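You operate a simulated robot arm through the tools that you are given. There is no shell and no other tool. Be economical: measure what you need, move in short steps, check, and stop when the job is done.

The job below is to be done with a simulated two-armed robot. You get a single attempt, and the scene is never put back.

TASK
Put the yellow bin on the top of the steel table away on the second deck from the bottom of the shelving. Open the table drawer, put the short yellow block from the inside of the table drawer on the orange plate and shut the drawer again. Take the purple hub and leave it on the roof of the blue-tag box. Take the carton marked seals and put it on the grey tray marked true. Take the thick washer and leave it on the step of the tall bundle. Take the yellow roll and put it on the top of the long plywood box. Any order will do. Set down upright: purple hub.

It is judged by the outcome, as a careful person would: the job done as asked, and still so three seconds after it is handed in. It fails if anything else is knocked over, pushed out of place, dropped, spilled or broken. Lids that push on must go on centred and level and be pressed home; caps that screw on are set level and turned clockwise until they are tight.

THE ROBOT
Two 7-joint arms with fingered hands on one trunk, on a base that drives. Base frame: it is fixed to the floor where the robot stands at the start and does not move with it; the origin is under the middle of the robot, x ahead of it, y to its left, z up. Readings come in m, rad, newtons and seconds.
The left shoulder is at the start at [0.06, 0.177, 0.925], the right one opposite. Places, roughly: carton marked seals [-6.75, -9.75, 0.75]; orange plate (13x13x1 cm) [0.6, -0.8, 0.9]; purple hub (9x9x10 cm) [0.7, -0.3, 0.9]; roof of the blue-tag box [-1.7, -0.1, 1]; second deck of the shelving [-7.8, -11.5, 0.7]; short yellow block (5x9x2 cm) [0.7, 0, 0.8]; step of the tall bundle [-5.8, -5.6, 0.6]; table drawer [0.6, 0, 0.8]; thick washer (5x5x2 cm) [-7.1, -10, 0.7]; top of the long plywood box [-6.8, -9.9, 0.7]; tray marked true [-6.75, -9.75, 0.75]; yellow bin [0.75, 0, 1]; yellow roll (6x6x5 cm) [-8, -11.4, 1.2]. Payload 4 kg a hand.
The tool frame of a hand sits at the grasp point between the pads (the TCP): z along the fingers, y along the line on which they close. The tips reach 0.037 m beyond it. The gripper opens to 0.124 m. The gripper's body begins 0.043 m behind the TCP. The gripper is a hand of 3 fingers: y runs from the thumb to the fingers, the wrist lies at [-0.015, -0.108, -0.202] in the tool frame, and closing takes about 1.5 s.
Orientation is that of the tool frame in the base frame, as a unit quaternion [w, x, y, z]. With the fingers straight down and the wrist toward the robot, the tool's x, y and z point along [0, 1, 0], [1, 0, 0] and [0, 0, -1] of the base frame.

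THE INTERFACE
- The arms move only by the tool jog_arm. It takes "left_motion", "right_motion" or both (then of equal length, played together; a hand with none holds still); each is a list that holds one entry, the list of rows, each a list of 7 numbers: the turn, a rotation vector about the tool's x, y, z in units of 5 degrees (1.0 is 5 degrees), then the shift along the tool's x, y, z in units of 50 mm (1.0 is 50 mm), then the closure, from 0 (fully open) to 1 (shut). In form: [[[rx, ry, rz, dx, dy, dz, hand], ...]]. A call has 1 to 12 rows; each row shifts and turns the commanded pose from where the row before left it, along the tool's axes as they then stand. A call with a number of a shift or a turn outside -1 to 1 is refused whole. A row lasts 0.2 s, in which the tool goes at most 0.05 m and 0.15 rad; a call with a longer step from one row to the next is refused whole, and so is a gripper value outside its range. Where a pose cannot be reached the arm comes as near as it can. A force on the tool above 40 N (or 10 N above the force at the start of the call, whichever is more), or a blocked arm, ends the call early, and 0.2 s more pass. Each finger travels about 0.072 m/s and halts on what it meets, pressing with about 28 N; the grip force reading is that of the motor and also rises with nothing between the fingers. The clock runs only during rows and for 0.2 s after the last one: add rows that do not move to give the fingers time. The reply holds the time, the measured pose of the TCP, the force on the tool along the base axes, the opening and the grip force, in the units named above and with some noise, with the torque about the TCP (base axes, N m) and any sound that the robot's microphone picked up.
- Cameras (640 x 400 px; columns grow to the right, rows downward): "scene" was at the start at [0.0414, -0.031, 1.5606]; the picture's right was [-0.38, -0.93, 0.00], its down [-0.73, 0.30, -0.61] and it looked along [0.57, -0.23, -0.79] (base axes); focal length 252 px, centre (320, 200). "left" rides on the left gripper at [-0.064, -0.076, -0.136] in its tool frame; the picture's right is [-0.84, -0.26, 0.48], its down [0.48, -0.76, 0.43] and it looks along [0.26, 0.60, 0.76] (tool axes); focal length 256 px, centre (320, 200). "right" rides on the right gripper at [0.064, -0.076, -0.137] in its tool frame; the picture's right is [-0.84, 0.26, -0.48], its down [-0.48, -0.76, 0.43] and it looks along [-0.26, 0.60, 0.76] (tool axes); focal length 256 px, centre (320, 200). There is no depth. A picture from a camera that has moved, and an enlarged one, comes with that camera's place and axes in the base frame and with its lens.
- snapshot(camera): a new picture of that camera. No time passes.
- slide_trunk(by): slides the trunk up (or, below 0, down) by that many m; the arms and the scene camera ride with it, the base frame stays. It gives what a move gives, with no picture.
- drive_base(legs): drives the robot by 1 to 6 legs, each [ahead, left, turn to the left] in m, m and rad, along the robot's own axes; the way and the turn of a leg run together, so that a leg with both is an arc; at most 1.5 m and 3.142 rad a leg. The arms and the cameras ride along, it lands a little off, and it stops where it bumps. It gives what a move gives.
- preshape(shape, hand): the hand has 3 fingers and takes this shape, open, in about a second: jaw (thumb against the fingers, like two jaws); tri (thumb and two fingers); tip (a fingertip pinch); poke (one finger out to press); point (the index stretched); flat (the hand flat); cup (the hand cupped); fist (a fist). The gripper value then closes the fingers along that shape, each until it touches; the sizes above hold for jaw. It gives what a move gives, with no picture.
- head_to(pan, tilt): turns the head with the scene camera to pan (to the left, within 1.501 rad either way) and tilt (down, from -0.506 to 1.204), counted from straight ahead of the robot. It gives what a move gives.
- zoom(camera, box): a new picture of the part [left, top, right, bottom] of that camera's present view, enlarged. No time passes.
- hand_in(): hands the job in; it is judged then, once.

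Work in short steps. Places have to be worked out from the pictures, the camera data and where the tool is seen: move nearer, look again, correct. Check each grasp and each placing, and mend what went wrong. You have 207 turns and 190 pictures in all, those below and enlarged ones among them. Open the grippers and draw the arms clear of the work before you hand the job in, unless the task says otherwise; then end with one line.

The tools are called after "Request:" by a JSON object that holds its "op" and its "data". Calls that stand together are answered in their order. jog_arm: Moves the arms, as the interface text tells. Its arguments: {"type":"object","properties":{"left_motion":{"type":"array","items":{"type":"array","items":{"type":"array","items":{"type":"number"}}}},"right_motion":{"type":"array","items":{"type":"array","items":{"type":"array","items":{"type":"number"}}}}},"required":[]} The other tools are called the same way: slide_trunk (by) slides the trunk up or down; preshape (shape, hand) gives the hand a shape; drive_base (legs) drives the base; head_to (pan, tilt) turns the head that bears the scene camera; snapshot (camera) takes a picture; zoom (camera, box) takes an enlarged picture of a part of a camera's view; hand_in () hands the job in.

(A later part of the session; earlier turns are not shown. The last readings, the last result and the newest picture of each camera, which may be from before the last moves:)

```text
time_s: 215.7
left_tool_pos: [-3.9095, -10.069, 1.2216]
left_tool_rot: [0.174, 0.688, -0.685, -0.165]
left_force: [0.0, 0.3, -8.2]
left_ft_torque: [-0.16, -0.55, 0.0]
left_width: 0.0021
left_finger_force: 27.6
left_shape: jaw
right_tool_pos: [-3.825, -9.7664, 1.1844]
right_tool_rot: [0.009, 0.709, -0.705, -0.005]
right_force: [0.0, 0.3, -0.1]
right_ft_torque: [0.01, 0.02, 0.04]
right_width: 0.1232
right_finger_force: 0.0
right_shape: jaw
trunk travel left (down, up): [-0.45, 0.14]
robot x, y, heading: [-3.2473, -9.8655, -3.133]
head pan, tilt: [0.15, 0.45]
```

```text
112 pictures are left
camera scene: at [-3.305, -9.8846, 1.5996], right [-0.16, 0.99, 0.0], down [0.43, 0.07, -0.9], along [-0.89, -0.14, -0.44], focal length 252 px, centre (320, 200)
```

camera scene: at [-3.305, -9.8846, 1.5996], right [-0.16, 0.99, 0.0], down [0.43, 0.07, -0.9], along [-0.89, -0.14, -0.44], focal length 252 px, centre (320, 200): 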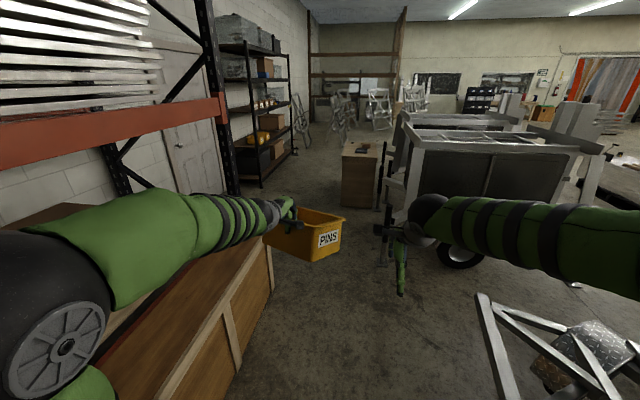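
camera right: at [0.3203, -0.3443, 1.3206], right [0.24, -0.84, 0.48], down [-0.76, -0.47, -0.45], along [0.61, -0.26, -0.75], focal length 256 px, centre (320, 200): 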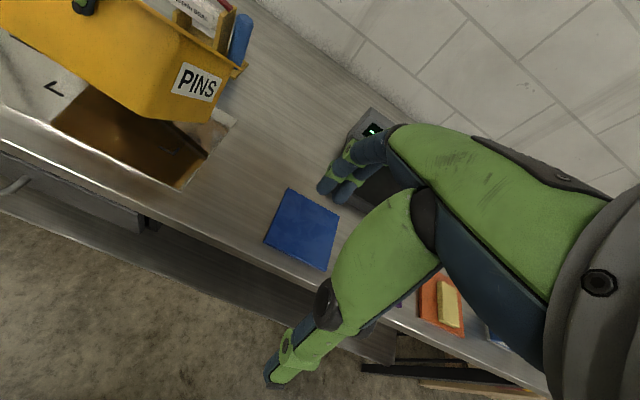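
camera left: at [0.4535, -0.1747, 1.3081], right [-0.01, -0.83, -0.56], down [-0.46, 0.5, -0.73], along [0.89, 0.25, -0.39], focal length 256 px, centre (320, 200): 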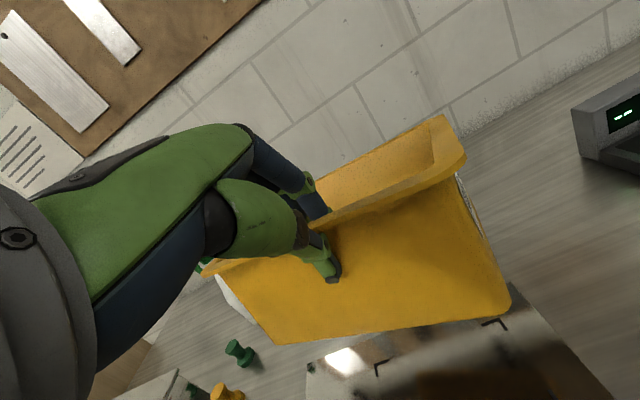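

Blocked — possibly the left elbow near the carton on the crate. Look left to see before moving.

Request:
{"op": "head_to", "data": {"pan": 0.9, "tilt": 0.7}}

Request:
{"op": "snapshot", "data": {"camera": "scene"}}

Request:
{"op": "head_to", "data": {"pan": -0.7, "tilt": 1.0}}

Request:
{"op": "snapshot", "data": {"camera": "scene"}}

```text
time_s: 216.8
left_tool_pos: [-3.9101, -10.0688, 1.221]
left_tool_rot: [0.174, 0.688, -0.685, -0.165]
left_force: [0.0, 0.4, -8.2]
left_ft_torque: [-0.14, -0.56, 0.05]
left_width: 0.0019
left_finger_force: 28.0
left_shape: jaw
right_tool_pos: [-3.8253, -9.7658, 1.1843]
right_tool_rot: [0.008, 0.709, -0.705, -0.005]
right_force: [0.3, 0.1, 0.4]
right_ft_torque: [0.02, -0.03, -0.02]
right_width: 0.1238
right_finger_force: 0.0
right_shape: jaw
trunk travel left (down, up): [-0.45, 0.14]
robot x, y, heading: [-3.2438, -9.8656, -3.136]
head pan, tilt: [0.901, 0.7]
```

```text
111 pictures are left
camera scene: at [-3.2668, -9.9371, 1.5774], right [-0.79, 0.62, 0.0], down [0.4, 0.51, -0.76], along [-0.47, -0.6, -0.64], focal length 252 px, centre (320, 200)
```

scene: 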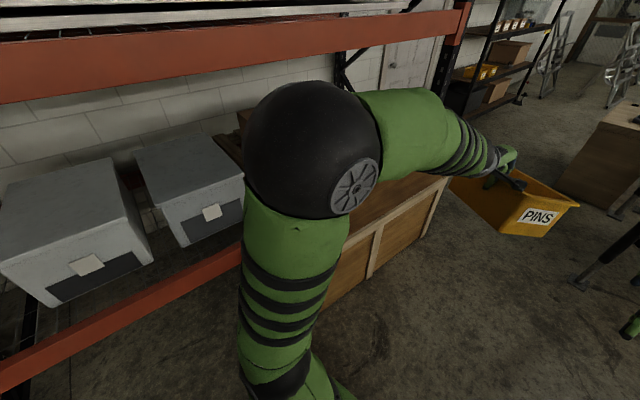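

```text
time_s: 218.4
left_tool_pos: [-3.9088, -10.0698, 1.2219]
left_tool_rot: [0.175, 0.687, -0.686, -0.164]
left_force: [0.5, -0.1, -8.2]
left_ft_torque: [-0.14, -0.6, 0.01]
left_width: 0.0019
left_finger_force: 28.3
left_shape: jaw
right_tool_pos: [-3.8271, -9.7659, 1.185]
right_tool_rot: [0.007, 0.708, -0.706, -0.005]
right_force: [0.6, 0.3, 0.6]
right_ft_torque: [0.0, 0.03, -0.02]
right_width: 0.1239
right_finger_force: 0.0
right_shape: jaw
trunk travel left (down, up): [-0.45, 0.14]
robot x, y, heading: [-3.2458, -9.871, -3.132]
head pan, tilt: [-0.7, 1.0]
```

```text
110 pictures are left
camera scene: at [-3.268, -9.8257, 1.554], right [0.64, 0.77, 0.0], down [0.65, -0.54, -0.54], along [-0.42, 0.35, -0.84], focal length 252 px, centre (320, 200)
```

scene: 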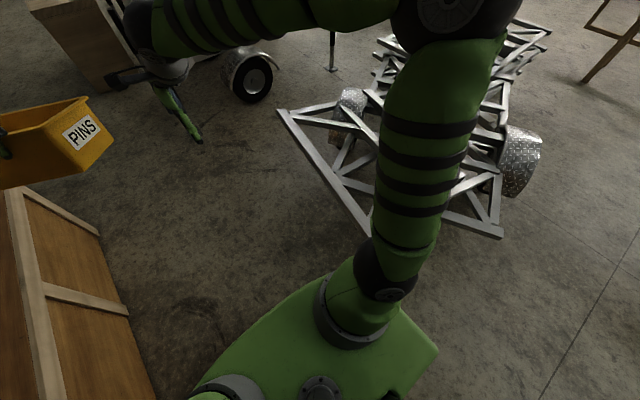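

Base seems free on both sides; the suspect is the left elbow vs the carton on the crate. Raise the trunk 0.12 m and creep forward.

Request:
{"op": "slide_trunk", "data": {"by": 0.12}}

Request:
{"op": "drive_base", "data": {"legs": [[0.2, 0, 0]]}}

```text
time_s: 219.9
left_tool_pos: [-3.9086, -10.069, 1.3418]
left_tool_rot: [0.174, 0.688, -0.686, -0.164]
left_force: [0.6, -0.2, -8.3]
left_ft_torque: [-0.15, -0.56, 0.01]
left_width: 0.0023
left_finger_force: 27.8
left_shape: jaw
right_tool_pos: [-3.8259, -9.766, 1.3041]
right_tool_rot: [0.007, 0.709, -0.705, -0.005]
right_force: [-0.3, -0.2, 0.7]
right_ft_torque: [0.05, 0.03, -0.03]
right_width: 0.1236
right_finger_force: 0.1
right_shape: jaw
trunk travel left (down, up): [-0.57, 0.02]
robot x, y, heading: [-3.2404, -9.8648, -3.137]
head pan, tilt: [-0.7, 1.0]
```

```text
time_s: 220.9
left_tool_pos: [-3.9273, -10.0475, 1.3388]
left_tool_rot: [-0.168, -0.672, 0.702, 0.165]
left_force: [-1.3, 0.2, -8.8]
left_ft_torque: [-0.18, -0.51, 0.04]
left_width: 0.0021
left_finger_force: 28.7
left_shape: jaw
right_tool_pos: [-3.831, -9.7487, 1.3034]
right_tool_rot: [-0.006, -0.692, 0.722, 0.005]
right_force: [0.0, -0.5, -0.1]
right_ft_torque: [0.04, -0.03, 0.01]
right_width: 0.1236
right_finger_force: 0.0
right_shape: jaw
trunk travel left (down, up): [-0.57, 0.02]
robot x, y, heading: [-3.2548, -9.8771, 3.095]
head pan, tilt: [-0.7, 1.0]
stopped in leg 1: the robot was blocked; the commanded pose is now the measured one
```

The robot yawed right, so the frame pile's corner is blocking on the right front. Back 5 cm, straighten, and look down at that corner.

Request:
{"op": "drive_base", "data": {"legs": [[-0.06, 0, 0.04]]}}

Request:
{"op": "head_to", "data": {"pan": -0.45, "tilt": 1.2}}

Request:
{"op": "snapshot", "data": {"camera": "scene"}}

```text
time_s: 221.8
left_tool_pos: [-3.859, -10.0755, 1.3406]
left_tool_rot: [-0.174, -0.685, 0.689, 0.164]
left_force: [0.4, 0.5, -8.5]
left_ft_torque: [-0.2, -0.57, 0.0]
left_width: 0.0016
left_finger_force: 27.9
left_shape: jaw
right_tool_pos: [-3.7737, -9.774, 1.3061]
right_tool_rot: [-0.009, -0.706, 0.708, 0.006]
right_force: [0.2, -0.4, 0.6]
right_ft_torque: [0.04, 0.02, -0.01]
right_width: 0.1238
right_finger_force: 0.1
right_shape: jaw
trunk travel left (down, up): [-0.57, 0.02]
robot x, y, heading: [-3.1947, -9.8788, 3.14]
head pan, tilt: [-0.7, 1.0]
```

```text
time_s: 222.6
left_tool_pos: [-3.8608, -10.0751, 1.34]
left_tool_rot: [-0.173, -0.685, 0.689, 0.165]
left_force: [-0.1, -0.9, -8.7]
left_ft_torque: [-0.16, -0.58, -0.03]
left_width: 0.0018
left_finger_force: 28.1
left_shape: jaw
right_tool_pos: [-3.7754, -9.7742, 1.3055]
right_tool_rot: [-0.008, -0.705, 0.709, 0.006]
right_force: [0.7, -0.3, 0.0]
right_ft_torque: [-0.01, 0.03, 0.02]
right_width: 0.124
right_finger_force: 0.1
right_shape: jaw
trunk travel left (down, up): [-0.57, 0.02]
robot x, y, heading: [-3.1953, -9.8779, 3.142]
head pan, tilt: [-0.45, 1.201]
```

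```text
109 pictures are left
camera scene: at [-3.2156, -9.8582, 1.6615], right [0.44, 0.9, 0.0], down [0.84, -0.41, -0.36], along [-0.33, 0.16, -0.93], focal length 252 px, centre (320, 200)
```

scene: 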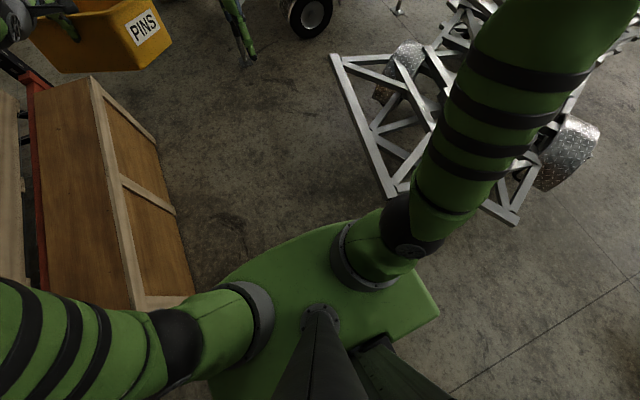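

Shift 8 cm left and creep forward again.

Request:
{"op": "drive_base", "data": {"legs": [[0, 0.08, 0], [0.25, 0, 0]]}}

Request:
{"op": "snapshot", "data": {"camera": "scene"}}

```text
time_s: 225.1
left_tool_pos: [-4.1048, -10.1585, 1.341]
left_tool_rot: [-0.172, -0.682, 0.691, 0.164]
left_force: [-1.9, -0.7, -8.3]
left_ft_torque: [-0.17, -0.55, 0.03]
left_width: 0.0016
left_finger_force: 28.2
left_shape: jaw
right_tool_pos: [-4.0165, -9.8573, 1.3051]
right_tool_rot: [-0.007, -0.703, 0.712, 0.005]
right_force: [-0.3, 0.0, -0.8]
right_ft_torque: [-0.01, -0.04, 0.0]
right_width: 0.1238
right_finger_force: 0.2
right_shape: jaw
trunk travel left (down, up): [-0.57, 0.02]
robot x, y, heading: [-3.4394, -9.9682, 3.128]
head pan, tilt: [-0.45, 1.201]
```

```text
108 pictures are left
camera scene: at [-3.4578, -9.9477, 1.6615], right [0.45, 0.9, 0.0], down [0.83, -0.42, -0.36], along [-0.32, 0.16, -0.93], focal length 252 px, centre (320, 200)
```

scene: 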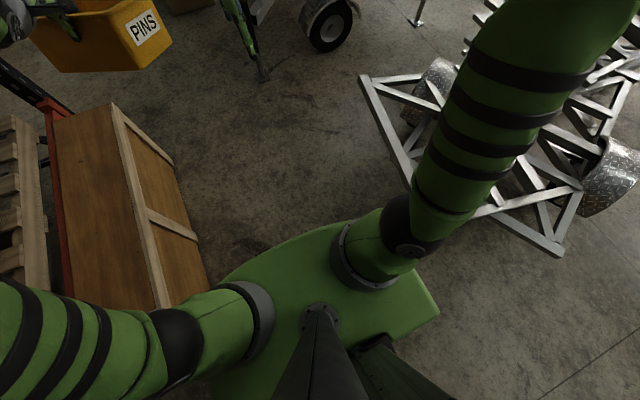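

Through. Continue forward 1.1 m along the aisle with heading trimmed.

Request:
{"op": "drive_base", "data": {"legs": [[0.4, 0, 0.015], [0.7, 0, 0]]}}

Request:
{"op": "head_to", "data": {"pan": 0.2, "tilt": 0.5}}

Request:
{"op": "snapshot", "data": {"camera": "scene"}}

```text
time_s: 227.8
left_tool_pos: [-4.4948, -10.1641, 1.3376]
left_tool_rot: [-0.172, -0.685, 0.689, 0.161]
left_force: [0.0, 0.2, -8.3]
left_ft_torque: [-0.14, -0.59, -0.02]
left_width: 0.0016
left_finger_force: 28.1
left_shape: jaw
right_tool_pos: [-4.41, -9.8623, 1.3054]
right_tool_rot: [-0.008, -0.704, 0.71, 0.006]
right_force: [1.2, -1.3, -0.4]
right_ft_torque: [-0.01, -0.02, -0.01]
right_width: 0.1237
right_finger_force: 0.2
right_shape: jaw
trunk travel left (down, up): [-0.57, 0.02]
robot x, y, heading: [-3.8307, -9.9727, 3.137]
head pan, tilt: [-0.45, 1.201]
stopped in leg 2: the robot was blocked; the commanded pose is now the measured one
```

```text
time_s: 228.8
left_tool_pos: [-4.4966, -10.1638, 1.3391]
left_tool_rot: [-0.173, -0.685, 0.689, 0.163]
left_force: [0.0, 0.6, -8.6]
left_ft_torque: [-0.16, -0.57, -0.02]
left_width: 0.0013
left_finger_force: 28.7
left_shape: jaw
right_tool_pos: [-4.4105, -9.8621, 1.3045]
right_tool_rot: [-0.008, -0.704, 0.71, 0.005]
right_force: [0.3, 0.7, 0.1]
right_ft_torque: [0.01, 0.02, 0.0]
right_width: 0.1236
right_finger_force: 0.0
right_shape: jaw
trunk travel left (down, up): [-0.57, 0.02]
robot x, y, heading: [-3.8286, -9.9718, 3.131]
head pan, tilt: [0.201, 0.499]
```

```text
107 pictures are left
camera scene: at [-3.8897, -9.9904, 1.715], right [-0.19, 0.98, 0.0], down [0.47, 0.09, -0.88], along [-0.86, -0.17, -0.48], focal length 252 px, centre (320, 200)
```

scene: 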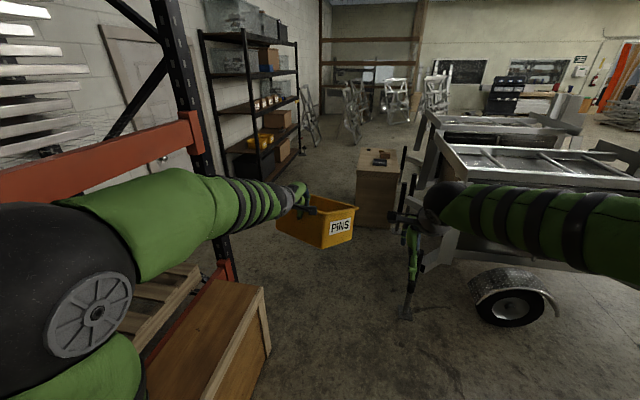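

Blocked again, now likely the elbow against the rack's orange beam (z≈1.4). Shift right 10 cm, lower the trunk 0.15 m so the elbow goes under the beam, then advance.

Request:
{"op": "drive_base", "data": {"legs": [[-0.02, -0.1, 0]]}}

Request:
{"op": "slide_trunk", "data": {"by": -0.15}}

Request:
{"op": "drive_base", "data": {"legs": [[0.35, 0, 0]]}}

```text
time_s: 229.5
left_tool_pos: [-4.4948, -10.1644, 1.3373]
left_tool_rot: [-0.171, -0.686, 0.689, 0.161]
left_force: [0.3, 0.0, -8.9]
left_ft_torque: [-0.16, -0.58, 0.0]
left_width: 0.0013
left_finger_force: 27.8
left_shape: jaw
right_tool_pos: [-4.4098, -9.8618, 1.3054]
right_tool_rot: [-0.008, -0.704, 0.71, 0.006]
right_force: [-0.3, 0.9, 0.5]
right_ft_torque: [-0.01, -0.01, -0.02]
right_width: 0.1238
right_finger_force: 0.1
right_shape: jaw
trunk travel left (down, up): [-0.57, 0.02]
robot x, y, heading: [-3.8324, -9.9681, 3.14]
head pan, tilt: [0.201, 0.499]
stopped in leg 1: the robot was blocked; the commanded pose is now the measured one
```

```text
time_s: 231.3
left_tool_pos: [-4.4951, -10.1636, 1.1883]
left_tool_rot: [-0.172, -0.684, 0.69, 0.162]
left_force: [1.0, -1.2, -8.0]
left_ft_torque: [-0.21, -0.55, 0.02]
left_width: 0.0013
left_finger_force: 27.8
left_shape: jaw
right_tool_pos: [-4.4106, -9.8623, 1.1558]
right_tool_rot: [-0.008, -0.704, 0.71, 0.005]
right_force: [0.6, 0.4, -0.3]
right_ft_torque: [0.01, 0.0, -0.03]
right_width: 0.1239
right_finger_force: 0.1
right_shape: jaw
trunk travel left (down, up): [-0.42, 0.17]
robot x, y, heading: [-3.8286, -9.9678, 3.138]
head pan, tilt: [0.201, 0.499]
```

```text
time_s: 233.6
left_tool_pos: [-4.8434, -10.1709, 1.1875]
left_tool_rot: [0.172, 0.689, -0.686, -0.161]
left_force: [-0.4, 0.6, -9.2]
left_ft_torque: [-0.17, -0.55, 0.01]
left_width: 0.0012
left_finger_force: 27.5
left_shape: jaw
right_tool_pos: [-4.7612, -9.8692, 1.1548]
right_tool_rot: [0.007, 0.709, -0.706, -0.005]
right_force: [-1.6, 0.3, 0.6]
right_ft_torque: [0.0, -0.02, 0.0]
right_width: 0.1238
right_finger_force: 0.0
right_shape: jaw
trunk travel left (down, up): [-0.42, 0.17]
robot x, y, heading: [-4.1785, -9.9698, -3.129]
head pan, tilt: [0.201, 0.499]
```

Free now. Look ahead and continue.

Request:
{"op": "drive_base", "data": {"legs": [[0.3, -0.05, 0]]}}

Request:
{"op": "head_to", "data": {"pan": 0.1, "tilt": 0.55}}

Request:
{"op": "snapshot", "data": {"camera": "scene"}}

```text
time_s: 235.7
left_tool_pos: [-5.1281, -10.142, 1.1876]
left_tool_rot: [-0.169, -0.676, 0.698, 0.163]
left_force: [0.1, -0.4, -9.1]
left_ft_torque: [-0.18, -0.57, -0.03]
left_width: 0.0011
left_finger_force: 28.2
left_shape: jaw
right_tool_pos: [-5.0348, -9.8416, 1.1538]
right_tool_rot: [-0.007, -0.695, 0.719, 0.005]
right_force: [0.0, 0.0, -0.8]
right_ft_torque: [0.02, 0.0, 0.0]
right_width: 0.1238
right_finger_force: 0.1
right_shape: jaw
trunk travel left (down, up): [-0.42, 0.17]
robot x, y, heading: [-4.4567, -9.967, 3.117]
head pan, tilt: [0.201, 0.499]
```

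```text
time_s: 236.3
left_tool_pos: [-5.1277, -10.1414, 1.188]
left_tool_rot: [-0.169, -0.675, 0.699, 0.164]
left_force: [0.0, -0.1, -7.4]
left_ft_torque: [-0.16, -0.53, 0.02]
left_width: 0.0011
left_finger_force: 27.8
left_shape: jaw
right_tool_pos: [-5.0343, -9.8413, 1.1548]
right_tool_rot: [-0.006, -0.695, 0.719, 0.006]
right_force: [0.8, 0.4, -0.6]
right_ft_torque: [0.02, -0.03, -0.01]
right_width: 0.1238
right_finger_force: 0.1
right_shape: jaw
trunk travel left (down, up): [-0.42, 0.17]
robot x, y, heading: [-4.4594, -9.9637, 3.109]
head pan, tilt: [0.099, 0.55]
```

```text
106 pictures are left
camera scene: at [-4.5177, -9.9752, 1.5605], right [-0.07, 1.0, 0.0], down [0.52, 0.04, -0.85], along [-0.85, -0.06, -0.52], focal length 252 px, centre (320, 200)
```

scene: 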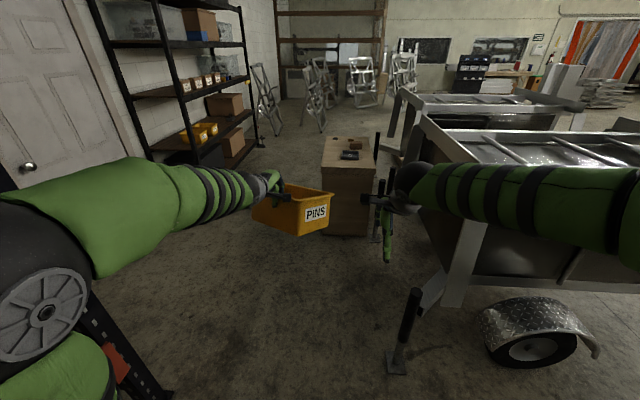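

Zoom on the plywood box top and the shelving.

Request:
{"op": "zoom", "data": {"camera": "scene", "box": [300, 115, 400, 178]}}

Request:
{"op": "zoom", "data": {"camera": "scene", "box": [110, 40, 290, 152]}}

```text
6.35 times, centred on (350, 146) of scene
camera zoom: at [-4.5177, -9.9752, 1.5605], right [-0.07, 1.0, 0.0], down [0.52, 0.04, -0.85], along [-0.85, -0.06, -0.52], focal length 1596 px, centre (130, 540)
```

zoom: 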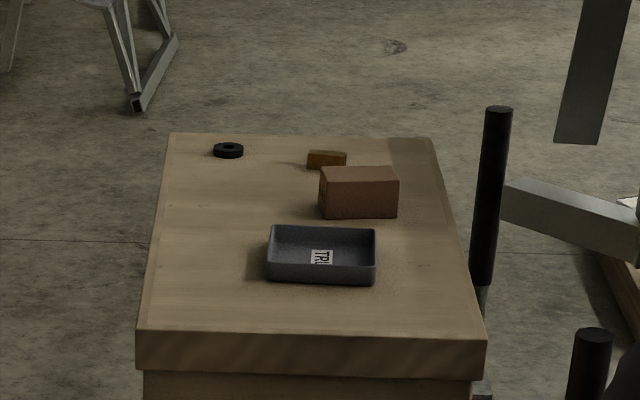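

```text
3.56 times, centred on (200, 96) of scene
camera zoom: at [-4.5177, -9.9752, 1.5605], right [-0.07, 1.0, 0.0], down [0.52, 0.04, -0.85], along [-0.85, -0.06, -0.52], focal length 894 px, centre (747, 570)
```

zoom: 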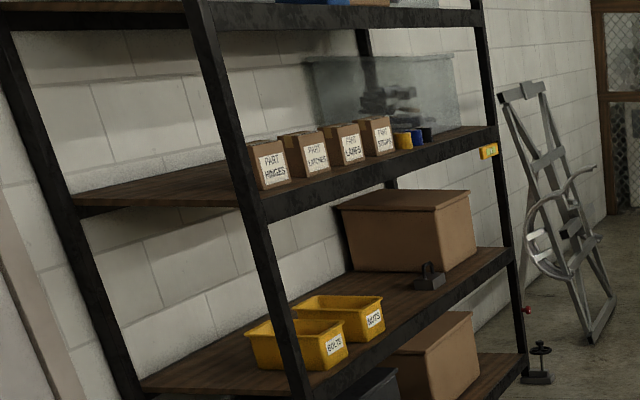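

Box, tray (TRUE), carton, washer are clear; the shelf's second deck has a gap between the NUTS bin and the caliper. Thread past the jack and rack post with small offset legs.

Request:
{"op": "drive_base", "data": {"legs": [[0, 0, 0.03], [0.66, 0.035, 0], [0.2, 0.2, 0], [0.25, 0.15, 0]]}}

Request:
{"op": "snapshot", "data": {"camera": "scene"}}

```text
time_s: 243.6
left_tool_pos: [-6.2417, -10.5369, 1.1885]
left_tool_rot: [-0.171, -0.684, 0.69, 0.162]
left_force: [-0.5, 0.1, -8.7]
left_ft_torque: [-0.24, -0.53, 0.03]
left_width: 0.0008
left_finger_force: 27.8
left_shape: jaw
right_tool_pos: [-6.1575, -10.2351, 1.1556]
right_tool_rot: [-0.007, -0.703, 0.711, 0.005]
right_force: [0.1, -0.1, 0.1]
right_ft_torque: [-0.01, -0.03, -0.02]
right_width: 0.1239
right_finger_force: 0.0
right_shape: jaw
trunk travel left (down, up): [-0.42, 0.17]
robot x, y, heading: [-5.5796, -10.3458, 3.133]
head pan, tilt: [0.099, 0.55]
```

```text
103 pictures are left
camera scene: at [-5.6364, -10.3572, 1.5605], right [-0.09, 1.0, 0.0], down [0.52, 0.05, -0.85], along [-0.85, -0.08, -0.52], focal length 252 px, centre (320, 200)
```

scene: 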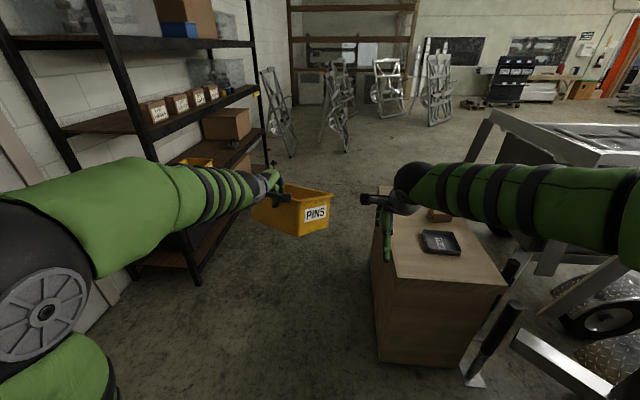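

Rotate 30° right (tucks the left elbow away from the shelf) and crab west through the aisle at y≈−10.65, in two calls.

Request:
{"op": "drive_base", "data": {"legs": [[0, 0, -0.52], [0.322, 0.538, 0]]}}

Request:
{"op": "drive_base", "data": {"legs": [[0.39, 0.23, 0]]}}

Request:
{"op": "head_to", "data": {"pan": 0.6, "tilt": 0.8}}

Request:
{"op": "snapshot", "data": {"camera": "scene"}}

```text
time_s: 248.6
left_tool_pos: [-6.8043, -10.4882, 1.1875]
left_tool_rot: [-0.124, -0.486, 0.842, 0.2]
left_force: [-0.1, -0.5, -8.8]
left_ft_torque: [-0.43, -0.36, 0.0]
left_width: 0.0009
left_finger_force: 27.7
left_shape: jaw
right_tool_pos: [-6.5814, -10.2684, 1.1555]
right_tool_rot: [-0.006, -0.499, 0.866, 0.007]
right_force: [-0.5, -0.4, 0.0]
right_ft_torque: [-0.01, -0.02, -0.03]
right_width: 0.1237
right_finger_force: 0.0
right_shape: jaw
trunk travel left (down, up): [-0.42, 0.17]
robot x, y, heading: [-6.1313, -10.6516, 2.621]
head pan, tilt: [0.099, 0.55]
```

```text
time_s: 251.3
left_tool_pos: [-7.2591, -10.4907, 1.1871]
left_tool_rot: [-0.124, -0.486, 0.842, 0.199]
left_force: [-0.4, -0.1, -8.7]
left_ft_torque: [-0.45, -0.32, 0.06]
left_width: 0.0012
left_finger_force: 27.9
left_shape: jaw
right_tool_pos: [-7.0361, -10.2696, 1.1544]
right_tool_rot: [-0.006, -0.499, 0.866, 0.007]
right_force: [-0.5, -0.5, -0.1]
right_ft_torque: [-0.01, 0.0, 0.04]
right_width: 0.1239
right_finger_force: 0.1
right_shape: jaw
trunk travel left (down, up): [-0.42, 0.17]
robot x, y, heading: [-6.5874, -10.6519, 2.62]
head pan, tilt: [0.099, 0.55]
```

```text
time_s: 252.2
left_tool_pos: [-7.2592, -10.4915, 1.1882]
left_tool_rot: [-0.124, -0.486, 0.842, 0.199]
left_force: [0.0, -0.3, -8.3]
left_ft_torque: [-0.42, -0.34, 0.03]
left_width: 0.0011
left_finger_force: 28.0
left_shape: jaw
right_tool_pos: [-7.0366, -10.2697, 1.1541]
right_tool_rot: [-0.006, -0.499, 0.867, 0.008]
right_force: [-0.1, 0.4, 0.7]
right_ft_torque: [0.01, -0.01, 0.03]
right_width: 0.1239
right_finger_force: 0.1
right_shape: jaw
trunk travel left (down, up): [-0.42, 0.17]
robot x, y, heading: [-6.587, -10.6521, 2.619]
head pan, tilt: [0.6, 0.799]
```

```text
102 pictures are left
camera scene: at [-6.6396, -10.675, 1.5392], right [-0.08, 1.0, 0.0], down [0.71, 0.05, -0.7], along [-0.7, -0.05, -0.72], focal length 252 px, centre (320, 200)
```

scene: 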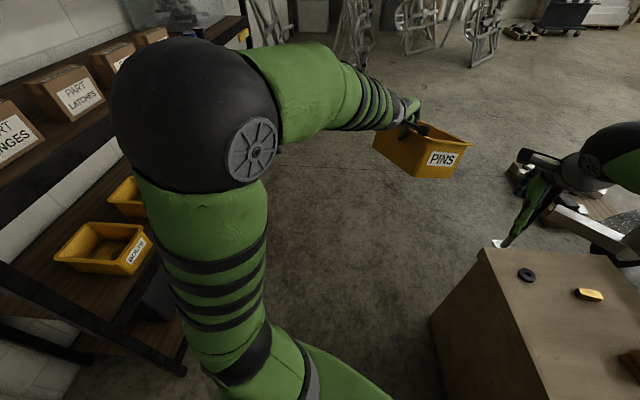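

Good clearance. Continue crabbing past the box's west end, then northwest a bit.

Request:
{"op": "drive_base", "data": {"legs": [[0.867, 0.499, 0], [0.515, 0.01, 0]]}}

Request:
{"op": "head_to", "data": {"pan": 1.3, "tilt": 0.55}}

Request:
{"op": "snapshot", "data": {"camera": "scene"}}

Request:
{"op": "head_to", "data": {"pan": -0.4, "tilt": 0.6}}

Request:
{"op": "snapshot", "data": {"camera": "scene"}}

```text
time_s: 260.1
left_tool_pos: [-8.7234, -10.2538, 1.187]
left_tool_rot: [-0.125, -0.489, 0.84, 0.199]
left_force: [-1.1, 0.7, -8.6]
left_ft_torque: [-0.46, -0.37, 0.0]
left_width: 0.0011
left_finger_force: 27.9
left_shape: jaw
right_tool_pos: [-8.5031, -10.0318, 1.1541]
right_tool_rot: [-0.005, -0.502, 0.865, 0.007]
right_force: [-0.3, -0.5, 0.3]
right_ft_torque: [-0.01, -0.03, -0.01]
right_width: 0.1238
right_finger_force: 0.1
right_shape: jaw
trunk travel left (down, up): [-0.42, 0.17]
robot x, y, heading: [-8.0478, -10.4055, 2.631]
head pan, tilt: [0.6, 0.799]
```

```text
time_s: 261.1
left_tool_pos: [-8.7233, -10.2535, 1.1877]
left_tool_rot: [-0.125, -0.49, 0.84, 0.198]
left_force: [0.8, -0.2, -7.8]
left_ft_torque: [-0.42, -0.34, 0.03]
left_width: 0.0009
left_finger_force: 28.1
left_shape: jaw
right_tool_pos: [-8.5025, -10.0318, 1.1544]
right_tool_rot: [-0.007, -0.503, 0.864, 0.007]
right_force: [-0.2, 0.1, -0.9]
right_ft_torque: [0.0, -0.01, 0.01]
right_width: 0.1242
right_finger_force: 0.0
right_shape: jaw
trunk travel left (down, up): [-0.42, 0.17]
robot x, y, heading: [-8.0507, -10.4079, 2.625]
head pan, tilt: [1.3, 0.55]
```

```text
101 pictures are left
camera scene: at [-8.0853, -10.4891, 1.5605], right [-0.71, 0.71, 0.0], down [0.37, 0.37, -0.85], along [-0.6, -0.6, -0.52], focal length 252 px, centre (320, 200)
```

scene: 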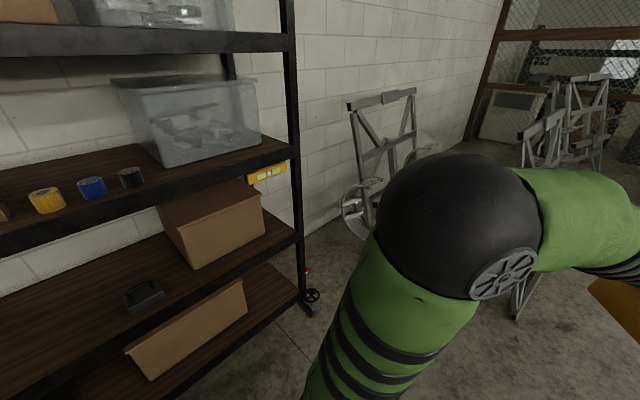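

```text
time_s: 262.9
left_tool_pos: [-8.7228, -10.2541, 1.1872]
left_tool_rot: [-0.124, -0.489, 0.84, 0.199]
left_force: [0.1, -0.4, -7.7]
left_ft_torque: [-0.4, -0.35, -0.01]
left_width: 0.0011
left_finger_force: 27.9
left_shape: jaw
right_tool_pos: [-8.5017, -10.0324, 1.1551]
right_tool_rot: [-0.006, -0.502, 0.865, 0.007]
right_force: [-0.4, -0.5, 0.3]
right_ft_torque: [-0.01, -0.02, 0.0]
right_width: 0.1237
right_finger_force: 0.1
right_shape: jaw
trunk travel left (down, up): [-0.42, 0.17]
robot x, y, heading: [-8.0458, -10.4065, 2.625]
head pan, tilt: [-0.4, 0.6]
```

```text
100 pictures are left
camera scene: at [-8.0758, -10.3557, 1.556], right [0.79, 0.61, 0.0], down [0.35, -0.45, -0.82], along [-0.5, 0.65, -0.57], focal length 252 px, centre (320, 200)
```

scene: 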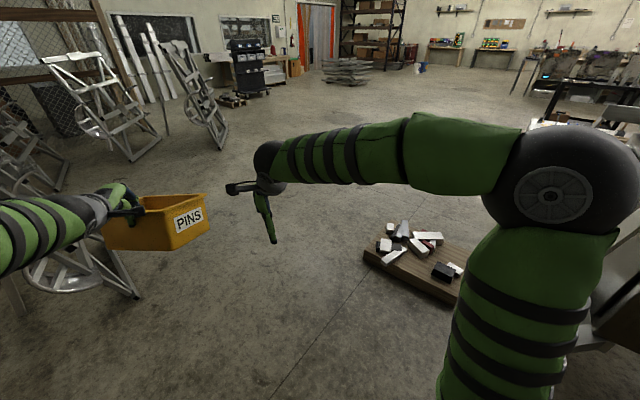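

Shelf geometry: deck front y≈−11.26, deck 2 z≈0.70, gap x −7.3…−7.98, yellow roll at (−7.97,−11.38,1.22). Turn to face the shelf.

Request:
{"op": "drive_base", "data": {"legs": [[0.02, -0.13, 0], [0, 0, 1.04], [0, 0, 1.045]]}}

Request:
{"op": "head_to", "data": {"pan": 0.15, "tilt": 0.75}}

Request:
{"op": "snapshot", "data": {"camera": "scene"}}

```text
time_s: 269.5
left_tool_pos: [-7.7931, -10.946, 1.1877]
left_tool_rot: [0.235, 0.972, 0.01, 0.011]
left_force: [0.2, -0.8, -8.8]
left_ft_torque: [0.48, -0.19, 0.01]
left_width: 0.0008
left_finger_force: 28.0
left_shape: jaw
right_tool_pos: [-8.097, -10.8682, 1.1545]
right_tool_rot: [0.01, 1.0, 0.009, 0.002]
right_force: [-0.3, -0.1, 0.0]
right_ft_torque: [0.02, 0.0, 0.0]
right_width: 0.1239
right_finger_force: 0.1
right_shape: jaw
trunk travel left (down, up): [-0.42, 0.17]
robot x, y, heading: [-8.0049, -10.2853, -1.548]
head pan, tilt: [-0.4, 0.6]
```

```text
time_s: 270.5
left_tool_pos: [-7.7921, -10.9454, 1.1874]
left_tool_rot: [0.234, 0.972, 0.009, 0.01]
left_force: [0.5, 0.6, -8.9]
left_ft_torque: [0.49, -0.18, 0.01]
left_width: 0.0009
left_finger_force: 28.2
left_shape: jaw
right_tool_pos: [-8.0971, -10.8669, 1.1552]
right_tool_rot: [0.01, 1.0, 0.009, 0.002]
right_force: [-0.7, 0.2, 0.0]
right_ft_torque: [0.01, -0.03, 0.0]
right_width: 0.1237
right_finger_force: 0.1
right_shape: jaw
trunk travel left (down, up): [-0.42, 0.17]
robot x, y, heading: [-8.0002, -10.2903, -1.55]
head pan, tilt: [0.15, 0.75]
```

```text
99 pictures are left
camera scene: at [-7.9872, -10.3411, 1.5432], right [-0.99, -0.17, 0.0], down [-0.11, 0.67, -0.73], along [0.12, -0.72, -0.68], focal length 252 px, centre (320, 200)
```

scene: 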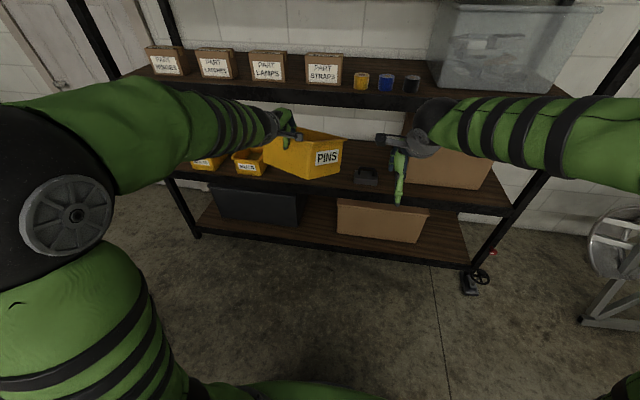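

Gap on deck 2 spans x≈−7.50 (NUTS) to −7.98 (caliper); aim for x=−7.74. Tuck the right arm back/up, trim heading and lower the trunk 0.33 m while outside the shelf.

Request:
{"op": "jog_arm", "data": {"right_motion": [[[0, 0, 0, -0.3, -0.5, -0.6, 0], [0, 0, 0, -0.3, -0.5, -0.6, 0], [0, 0, 0, -0.3, -0.5, -0.6, 0], [0, 0, 0, -0.3, 0, -0.6, 0], [0, 0, 0, 0, 0, -0.6, 0]]]}}

Request:
{"op": "drive_base", "data": {"legs": [[0, 0.065, -0.02]]}}

Request:
{"op": "slide_trunk", "data": {"by": -0.32}}

Request:
{"op": "snapshot", "data": {"camera": "scene"}}

Request:
{"op": "snapshot", "data": {"camera": "left"}}

```text
time_s: 271.7
left_tool_pos: [-7.7924, -10.9447, 1.1877]
left_tool_rot: [0.235, 0.972, 0.008, 0.01]
left_force: [0.3, 0.6, -8.8]
left_ft_torque: [0.53, -0.19, 0.0]
left_width: 0.001
left_finger_force: 28.3
left_shape: jaw
right_tool_pos: [-8.1577, -10.7898, 1.3042]
right_tool_rot: [0.008, 1.0, 0.008, 0.001]
right_force: [0.3, 0.5, 0.3]
right_ft_torque: [0.03, 0.02, -0.02]
right_width: 0.1237
right_finger_force: 0.1
right_shape: jaw
trunk travel left (down, up): [-0.42, 0.17]
robot x, y, heading: [-8.0023, -10.2838, -1.554]
head pan, tilt: [0.15, 0.75]
```

```text
time_s: 272.6
left_tool_pos: [-7.7385, -10.9488, 1.1861]
left_tool_rot: [0.234, 0.972, 0.0, 0.008]
left_force: [1.3, -1.0, -8.3]
left_ft_torque: [0.55, -0.26, 0.04]
left_width: 0.0008
left_finger_force: 28.0
left_shape: jaw
right_tool_pos: [-8.1018, -10.7863, 1.3039]
right_tool_rot: [0.01, 1.0, -0.002, 0.001]
right_force: [0.6, 0.4, 0.1]
right_ft_torque: [0.02, 0.05, -0.01]
right_width: 0.1238
right_finger_force: 0.1
right_shape: jaw
trunk travel left (down, up): [-0.42, 0.17]
robot x, y, heading: [-7.9372, -10.2815, -1.575]
head pan, tilt: [0.15, 0.75]
```

```text
time_s: 275.8
left_tool_pos: [-7.7404, -10.9486, 0.8672]
left_tool_rot: [0.234, 0.972, -0.001, 0.008]
left_force: [-0.7, -0.6, -8.5]
left_ft_torque: [0.53, -0.19, 0.01]
left_width: 0.0012
left_finger_force: 27.9
left_shape: jaw
right_tool_pos: [-8.1029, -10.7849, 0.9834]
right_tool_rot: [0.009, 1.0, -0.001, 0.002]
right_force: [0.7, 0.5, -0.2]
right_ft_torque: [-0.01, 0.0, -0.05]
right_width: 0.1237
right_finger_force: 0.0
right_shape: jaw
trunk travel left (down, up): [-0.1, 0.49]
robot x, y, heading: [-7.9388, -10.286, -1.579]
head pan, tilt: [0.15, 0.75]
```

```text
98 pictures are left
camera scene: at [-7.9236, -10.3405, 1.2232], right [-0.99, -0.15, 0.0], down [-0.1, 0.67, -0.73], along [0.11, -0.72, -0.68], focal length 252 px, centre (320, 200)
```

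scene: 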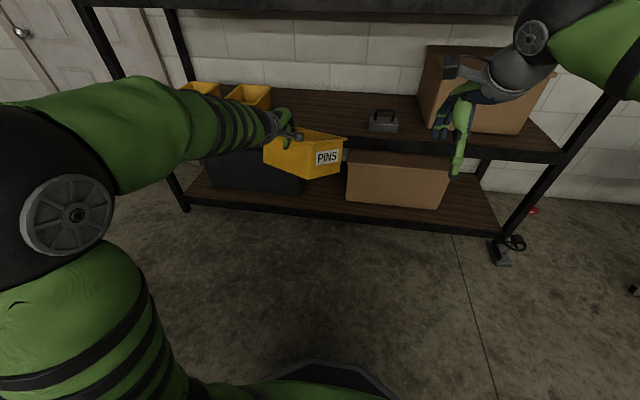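

```text
97 pictures are left
camera left: at [-7.8066, -10.8173, 0.9524], right [-0.83, 0.01, -0.56], down [0.49, 0.48, -0.72], along [0.26, -0.88, -0.4], focal length 256 px, centre (320, 200)
```

left: 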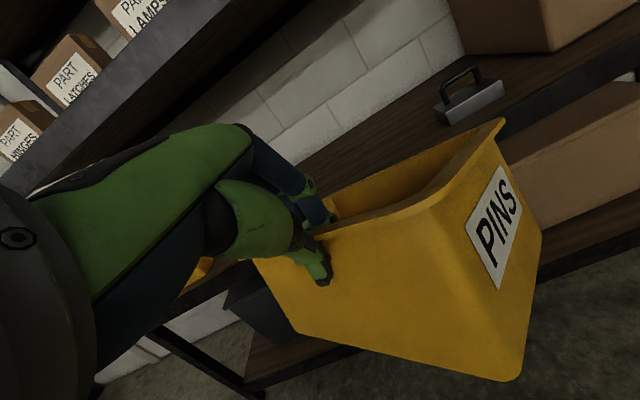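

The bin has crept further nose-down (~33°) and a bit right-down. Raise 8 cm and tilt the hand a further 20° to compensate, then re-check.

Request:
{"op": "slide_trunk", "data": {"by": 0.1}}

Request:
{"op": "jog_arm", "data": {"left_motion": [[[-0.7, 0, 0, 0, 0, 0, 1], [-0.7, 0, 0, 0, 0, 0, 1], [-0.7, 0, 0, 0, 0, 0, 1], [-0.7, 0, 0, 0, 0, 0, 1], [-0.7, 0, 0, 0, 0, 0, 1], [-0.7, 0, 0, 0, 0, 0, 1], [0, 0, 0, 0, 0, 0, 1]]]}}

Request:
{"op": "snapshot", "data": {"camera": "left"}}

Request:
{"op": "zoom", "data": {"camera": "scene", "box": [220, 80, 380, 200]}}

```text
time_s: 277.1
left_tool_pos: [-7.7406, -10.9485, 0.9664]
left_tool_rot: [0.235, 0.972, -0.001, 0.009]
left_force: [0.6, 0.4, -9.2]
left_ft_torque: [0.51, -0.17, 0.0]
left_width: 0.0012
left_finger_force: 27.9
left_shape: jaw
right_tool_pos: [-8.104, -10.7867, 1.0836]
right_tool_rot: [0.009, 1.0, -0.002, 0.002]
right_force: [0.0, 0.3, 0.0]
right_ft_torque: [0.0, 0.0, -0.01]
right_width: 0.1239
right_finger_force: 0.1
right_shape: jaw
trunk travel left (down, up): [-0.2, 0.39]
robot x, y, heading: [-7.9389, -10.2851, -1.569]
head pan, tilt: [0.15, 0.75]
```

```text
time_s: 278.8
left_tool_pos: [-7.7404, -10.9485, 0.9671]
left_tool_rot: [0.407, 0.913, -0.002, 0.008]
left_force: [-1.5, 0.3, -8.5]
left_ft_torque: [0.75, -0.23, 0.02]
left_width: 0.0006
left_finger_force: 27.3
left_shape: jaw
right_tool_pos: [-8.1035, -10.7879, 1.084]
right_tool_rot: [0.009, 1.0, -0.002, 0.002]
right_force: [0.2, 0.4, -0.1]
right_ft_torque: [0.01, 0.0, -0.01]
right_width: 0.1239
right_finger_force: 0.1
right_shape: jaw
trunk travel left (down, up): [-0.2, 0.39]
robot x, y, heading: [-7.9373, -10.2867, -1.574]
head pan, tilt: [0.15, 0.75]
```

```text
96 pictures are left
camera left: at [-7.8058, -10.795, 0.9996], right [-0.83, -0.19, -0.53], down [0.5, 0.19, -0.85], along [0.26, -0.96, -0.06], focal length 256 px, centre (320, 200)
```

left: 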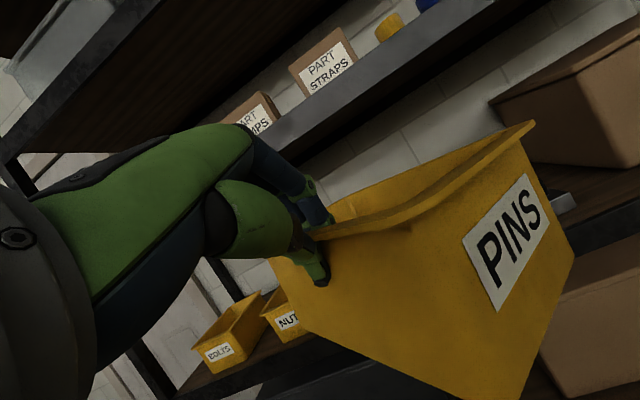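

```text
3.33 times, centred on (300, 140) of scene
camera zoom: at [-7.9237, -10.3407, 1.3231], right [-0.99, -0.15, 0.0], down [-0.1, 0.67, -0.73], along [0.11, -0.72, -0.68], focal length 838 px, centre (387, 400)
```

zoom: 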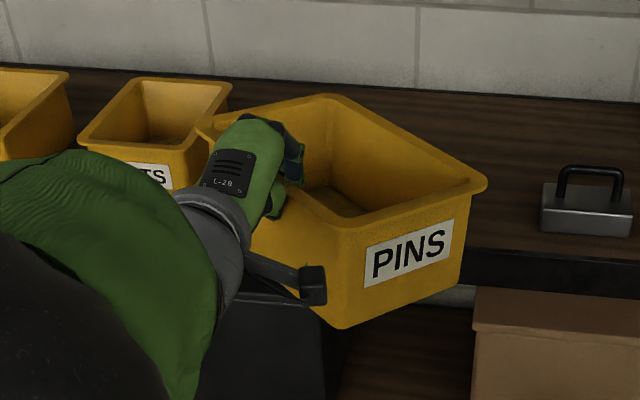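

The bin is now about level but yawed ~44° in the pinch; it still fits the gap (x −7.63…−7.91). Retract the right hand a bit and drive forward to bring it over the deck at this height.

Request:
{"op": "jog_arm", "data": {"right_motion": [[[0, 0, 0, -0.5, -0.6, 0, 0], [0, 0, 0, -0.5, -0.6, 0, 0]]]}}

Request:
{"op": "drive_base", "data": {"legs": [[0.38, 0, 0]]}}

Request:
{"op": "snapshot", "data": {"camera": "scene"}}

Request:
{"op": "snapshot", "data": {"camera": "left"}}

```text
time_s: 279.4
left_tool_pos: [-7.7415, -10.9482, 0.9677]
left_tool_rot: [0.407, 0.913, -0.002, 0.008]
left_force: [-0.5, -0.3, -8.9]
left_ft_torque: [0.66, -0.22, -0.08]
left_width: 0.0006
left_finger_force: 28.6
left_shape: jaw
right_tool_pos: [-8.1538, -10.7233, 1.0835]
right_tool_rot: [0.008, 1.0, -0.002, 0.001]
right_force: [-0.1, -0.9, 0.0]
right_ft_torque: [-0.02, -0.01, 0.03]
right_width: 0.1237
right_finger_force: 0.1
right_shape: jaw
trunk travel left (down, up): [-0.2, 0.39]
robot x, y, heading: [-7.9397, -10.2849, -1.569]
head pan, tilt: [0.15, 0.75]
```

```text
time_s: 281.7
left_tool_pos: [-7.7402, -11.321, 0.966]
left_tool_rot: [0.408, 0.913, -0.002, 0.008]
left_force: [0.4, 0.4, -7.9]
left_ft_torque: [0.67, -0.26, 0.02]
left_width: 0.0005
left_finger_force: 28.5
left_shape: jaw
right_tool_pos: [-8.1538, -11.0969, 1.0832]
right_tool_rot: [0.008, 1.0, 0.0, 0.002]
right_force: [-0.3, -0.6, -0.2]
right_ft_torque: [0.03, 0.0, -0.01]
right_width: 0.1241
right_finger_force: 0.1
right_shape: jaw
trunk travel left (down, up): [-0.2, 0.39]
robot x, y, heading: [-7.9393, -10.6583, -1.574]
head pan, tilt: [0.15, 0.75]
```

```text
94 pictures are left
camera scene: at [-7.9237, -10.7124, 1.3231], right [-0.99, -0.15, 0.0], down [-0.1, 0.67, -0.73], along [0.11, -0.72, -0.68], focal length 252 px, centre (320, 200)
```

scene: 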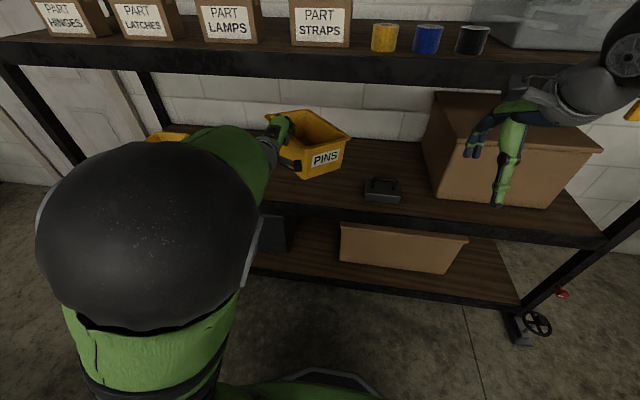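

```text
93 pictures are left
camera left: at [-7.8053, -11.1666, 0.9997], right [-0.83, -0.19, -0.53], down [0.5, 0.19, -0.85], along [0.26, -0.96, -0.06], focal length 256 px, centre (320, 200)
```

left: 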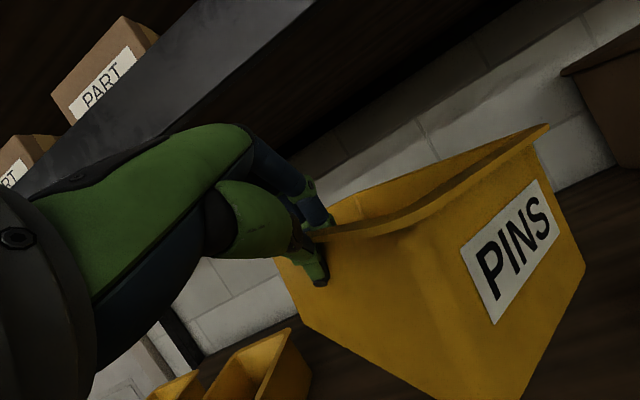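

Over the deck; FR corner is just at the edge so advance 6 cm more, then lower by trunk in steps.

Request:
{"op": "drive_base", "data": {"legs": [[0.06, 0, 0]]}}

Request:
{"op": "slide_trunk", "data": {"by": -0.12}}

Request:
{"op": "zoom", "data": {"camera": "scene", "box": [220, 60, 420, 200]}}

```text
time_s: 282.7
left_tool_pos: [-7.7409, -11.3803, 0.9661]
left_tool_rot: [0.407, 0.913, -0.002, 0.008]
left_force: [0.7, 0.0, -8.5]
left_ft_torque: [0.63, -0.31, 0.07]
left_width: 0.0002
left_finger_force: 28.2
left_shape: jaw
right_tool_pos: [-8.1528, -11.1559, 1.0823]
right_tool_rot: [0.009, 1.0, -0.001, 0.001]
right_force: [0.1, -0.5, -0.6]
right_ft_torque: [-0.01, 0.0, 0.0]
right_width: 0.1235
right_finger_force: 0.1
right_shape: jaw
trunk travel left (down, up): [-0.2, 0.39]
robot x, y, heading: [-7.9407, -10.7166, -1.569]
head pan, tilt: [0.15, 0.75]
```

```text
time_s: 284.2
left_tool_pos: [-7.7403, -11.3798, 0.8467]
left_tool_rot: [0.407, 0.913, -0.002, 0.008]
left_force: [-0.2, 0.3, -7.9]
left_ft_torque: [0.68, -0.27, 0.01]
left_width: 0.0001
left_finger_force: 28.2
left_shape: jaw
right_tool_pos: [-8.1523, -11.1561, 0.9632]
right_tool_rot: [0.009, 1.0, 0.0, 0.002]
right_force: [0.6, -0.5, -0.1]
right_ft_torque: [-0.03, -0.02, -0.01]
right_width: 0.1235
right_finger_force: 0.0
right_shape: jaw
trunk travel left (down, up): [-0.08, 0.51]
robot x, y, heading: [-7.9368, -10.7174, -1.568]
head pan, tilt: [0.15, 0.75]
```

```text
2.86 times, centred on (320, 130) of scene
camera zoom: at [-7.9238, -10.7718, 1.2032], right [-0.99, -0.15, 0.0], down [-0.1, 0.67, -0.73], along [0.11, -0.72, -0.68], focal length 718 px, centre (320, 400)
```

zoom: 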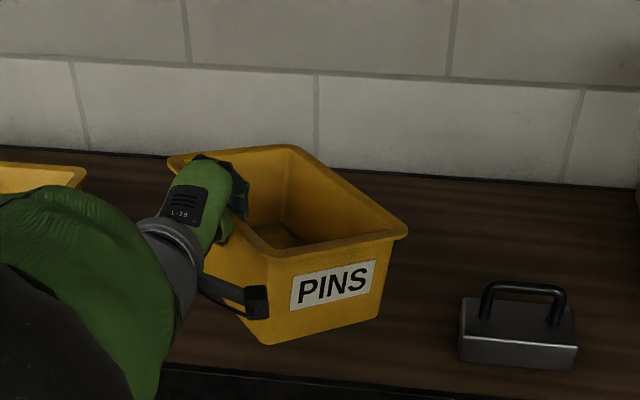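

Very near the deck. Lower further in small steps until weight transfers.

Request:
{"op": "slide_trunk", "data": {"by": -0.03}}

Request:
{"op": "slide_trunk", "data": {"by": -0.015}}

Request:
{"op": "zoom", "data": {"camera": "scene", "box": [220, 60, 420, 200]}}

```text
time_s: 284.9
left_tool_pos: [-7.7397, -11.3796, 0.8171]
left_tool_rot: [0.406, 0.914, -0.002, 0.007]
left_force: [0.0, -0.3, -9.1]
left_ft_torque: [0.63, -0.27, 0.0]
left_width: 0.0
left_finger_force: 27.7
left_shape: jaw
right_tool_pos: [-8.1535, -11.1561, 0.9331]
right_tool_rot: [0.009, 1.0, -0.001, 0.002]
right_force: [-0.6, 0.0, -0.7]
right_ft_torque: [0.03, 0.0, 0.0]
right_width: 0.1233
right_finger_force: 0.1
right_shape: jaw
trunk travel left (down, up): [-0.05, 0.54]
robot x, y, heading: [-7.9397, -10.7194, -1.571]
head pan, tilt: [0.15, 0.75]
```

```text
time_s: 285.6
left_tool_pos: [-7.7405, -11.3795, 0.8018]
left_tool_rot: [0.407, 0.914, -0.001, 0.008]
left_force: [0.1, -0.5, -8.1]
left_ft_torque: [0.68, -0.26, 0.0]
left_width: 0.0
left_finger_force: 27.9
left_shape: jaw
right_tool_pos: [-8.1528, -11.156, 0.9166]
right_tool_rot: [0.009, 1.0, -0.001, 0.001]
right_force: [0.2, 0.1, 0.0]
right_ft_torque: [-0.03, -0.02, 0.02]
right_width: 0.1238
right_finger_force: 0.0
right_shape: jaw
trunk travel left (down, up): [-0.035, 0.555]
robot x, y, heading: [-7.9379, -10.7155, -1.568]
head pan, tilt: [0.15, 0.75]
```

```text
2.86 times, centred on (320, 130) of scene
camera zoom: at [-7.9238, -10.7718, 1.1582], right [-0.99, -0.15, 0.0], down [-0.1, 0.67, -0.73], along [0.11, -0.72, -0.68], focal length 718 px, centre (320, 400)
```

zoom: 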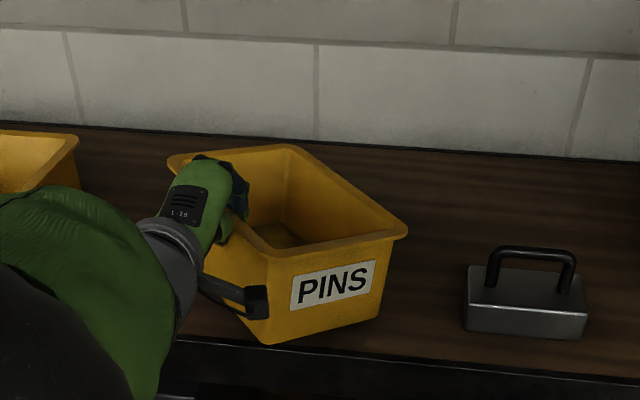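

Still carrying the weight; the deck is a bit lower than thought (≈0.64–0.68). Lower the arm in small steps with force watching.

Request:
{"op": "slide_trunk", "data": {"by": -0.03}}

Request:
{"op": "jog_arm", "data": {"left_motion": [[[0, 0, 0, 0, -0.11, 0.1, 1], [0, 0, 0, 0, -0.11, 0.1, 1], [0, 0, 0, 0, 0, 0, 1]]]}}

Request:
{"op": "zoom", "data": {"camera": "scene", "box": [220, 60, 420, 200]}}

```text
time_s: 286.3
left_tool_pos: [-7.7395, -11.3804, 0.7719]
left_tool_rot: [0.406, 0.914, -0.003, 0.008]
left_force: [0.7, -0.8, -7.1]
left_ft_torque: [0.48, -0.11, -0.01]
left_width: 0.0001
left_finger_force: 28.0
left_shape: jaw
right_tool_pos: [-8.1531, -11.155, 0.8876]
right_tool_rot: [0.009, 1.0, -0.001, 0.001]
right_force: [-0.5, -0.1, 0.2]
right_ft_torque: [0.0, -0.01, -0.03]
right_width: 0.124
right_finger_force: 0.1
right_shape: jaw
trunk travel left (down, up): [-0.005, 0.585]
robot x, y, heading: [-7.9417, -10.7197, -1.569]
head pan, tilt: [0.15, 0.75]
```

```text
time_s: 287.1
left_tool_pos: [-7.7403, -11.3795, 0.7603]
left_tool_rot: [0.41, 0.912, -0.001, 0.008]
left_force: [1.4, 3.1, 10.5]
left_ft_torque: [-0.04, -0.21, 0.06]
left_width: 0.0002
left_finger_force: 28.3
left_shape: jaw
right_tool_pos: [-8.1535, -11.1537, 0.8885]
right_tool_rot: [0.009, 1.0, 0.0, 0.002]
right_force: [-0.2, -0.5, 0.1]
right_ft_torque: [0.01, -0.01, 0.0]
right_width: 0.124
right_finger_force: 0.0
right_shape: jaw
trunk travel left (down, up): [-0.005, 0.585]
robot x, y, heading: [-7.9389, -10.7186, -1.574]
head pan, tilt: [0.15, 0.75]
```

```text
2.86 times, centred on (320, 130) of scene
camera zoom: at [-7.9241, -10.7704, 1.1285], right [-0.99, -0.15, 0.0], down [-0.1, 0.67, -0.73], along [0.11, -0.72, -0.68], focal length 718 px, centre (320, 400)
```

zoom: 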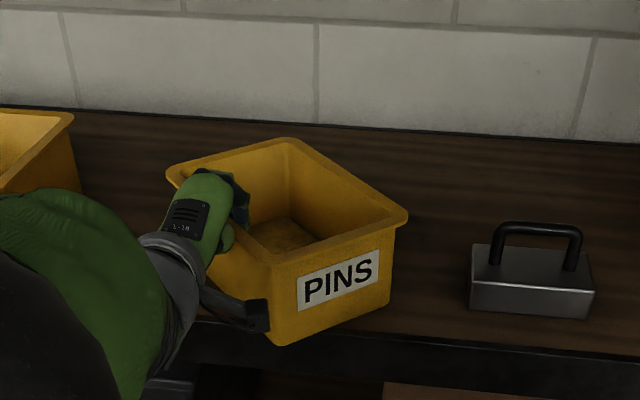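

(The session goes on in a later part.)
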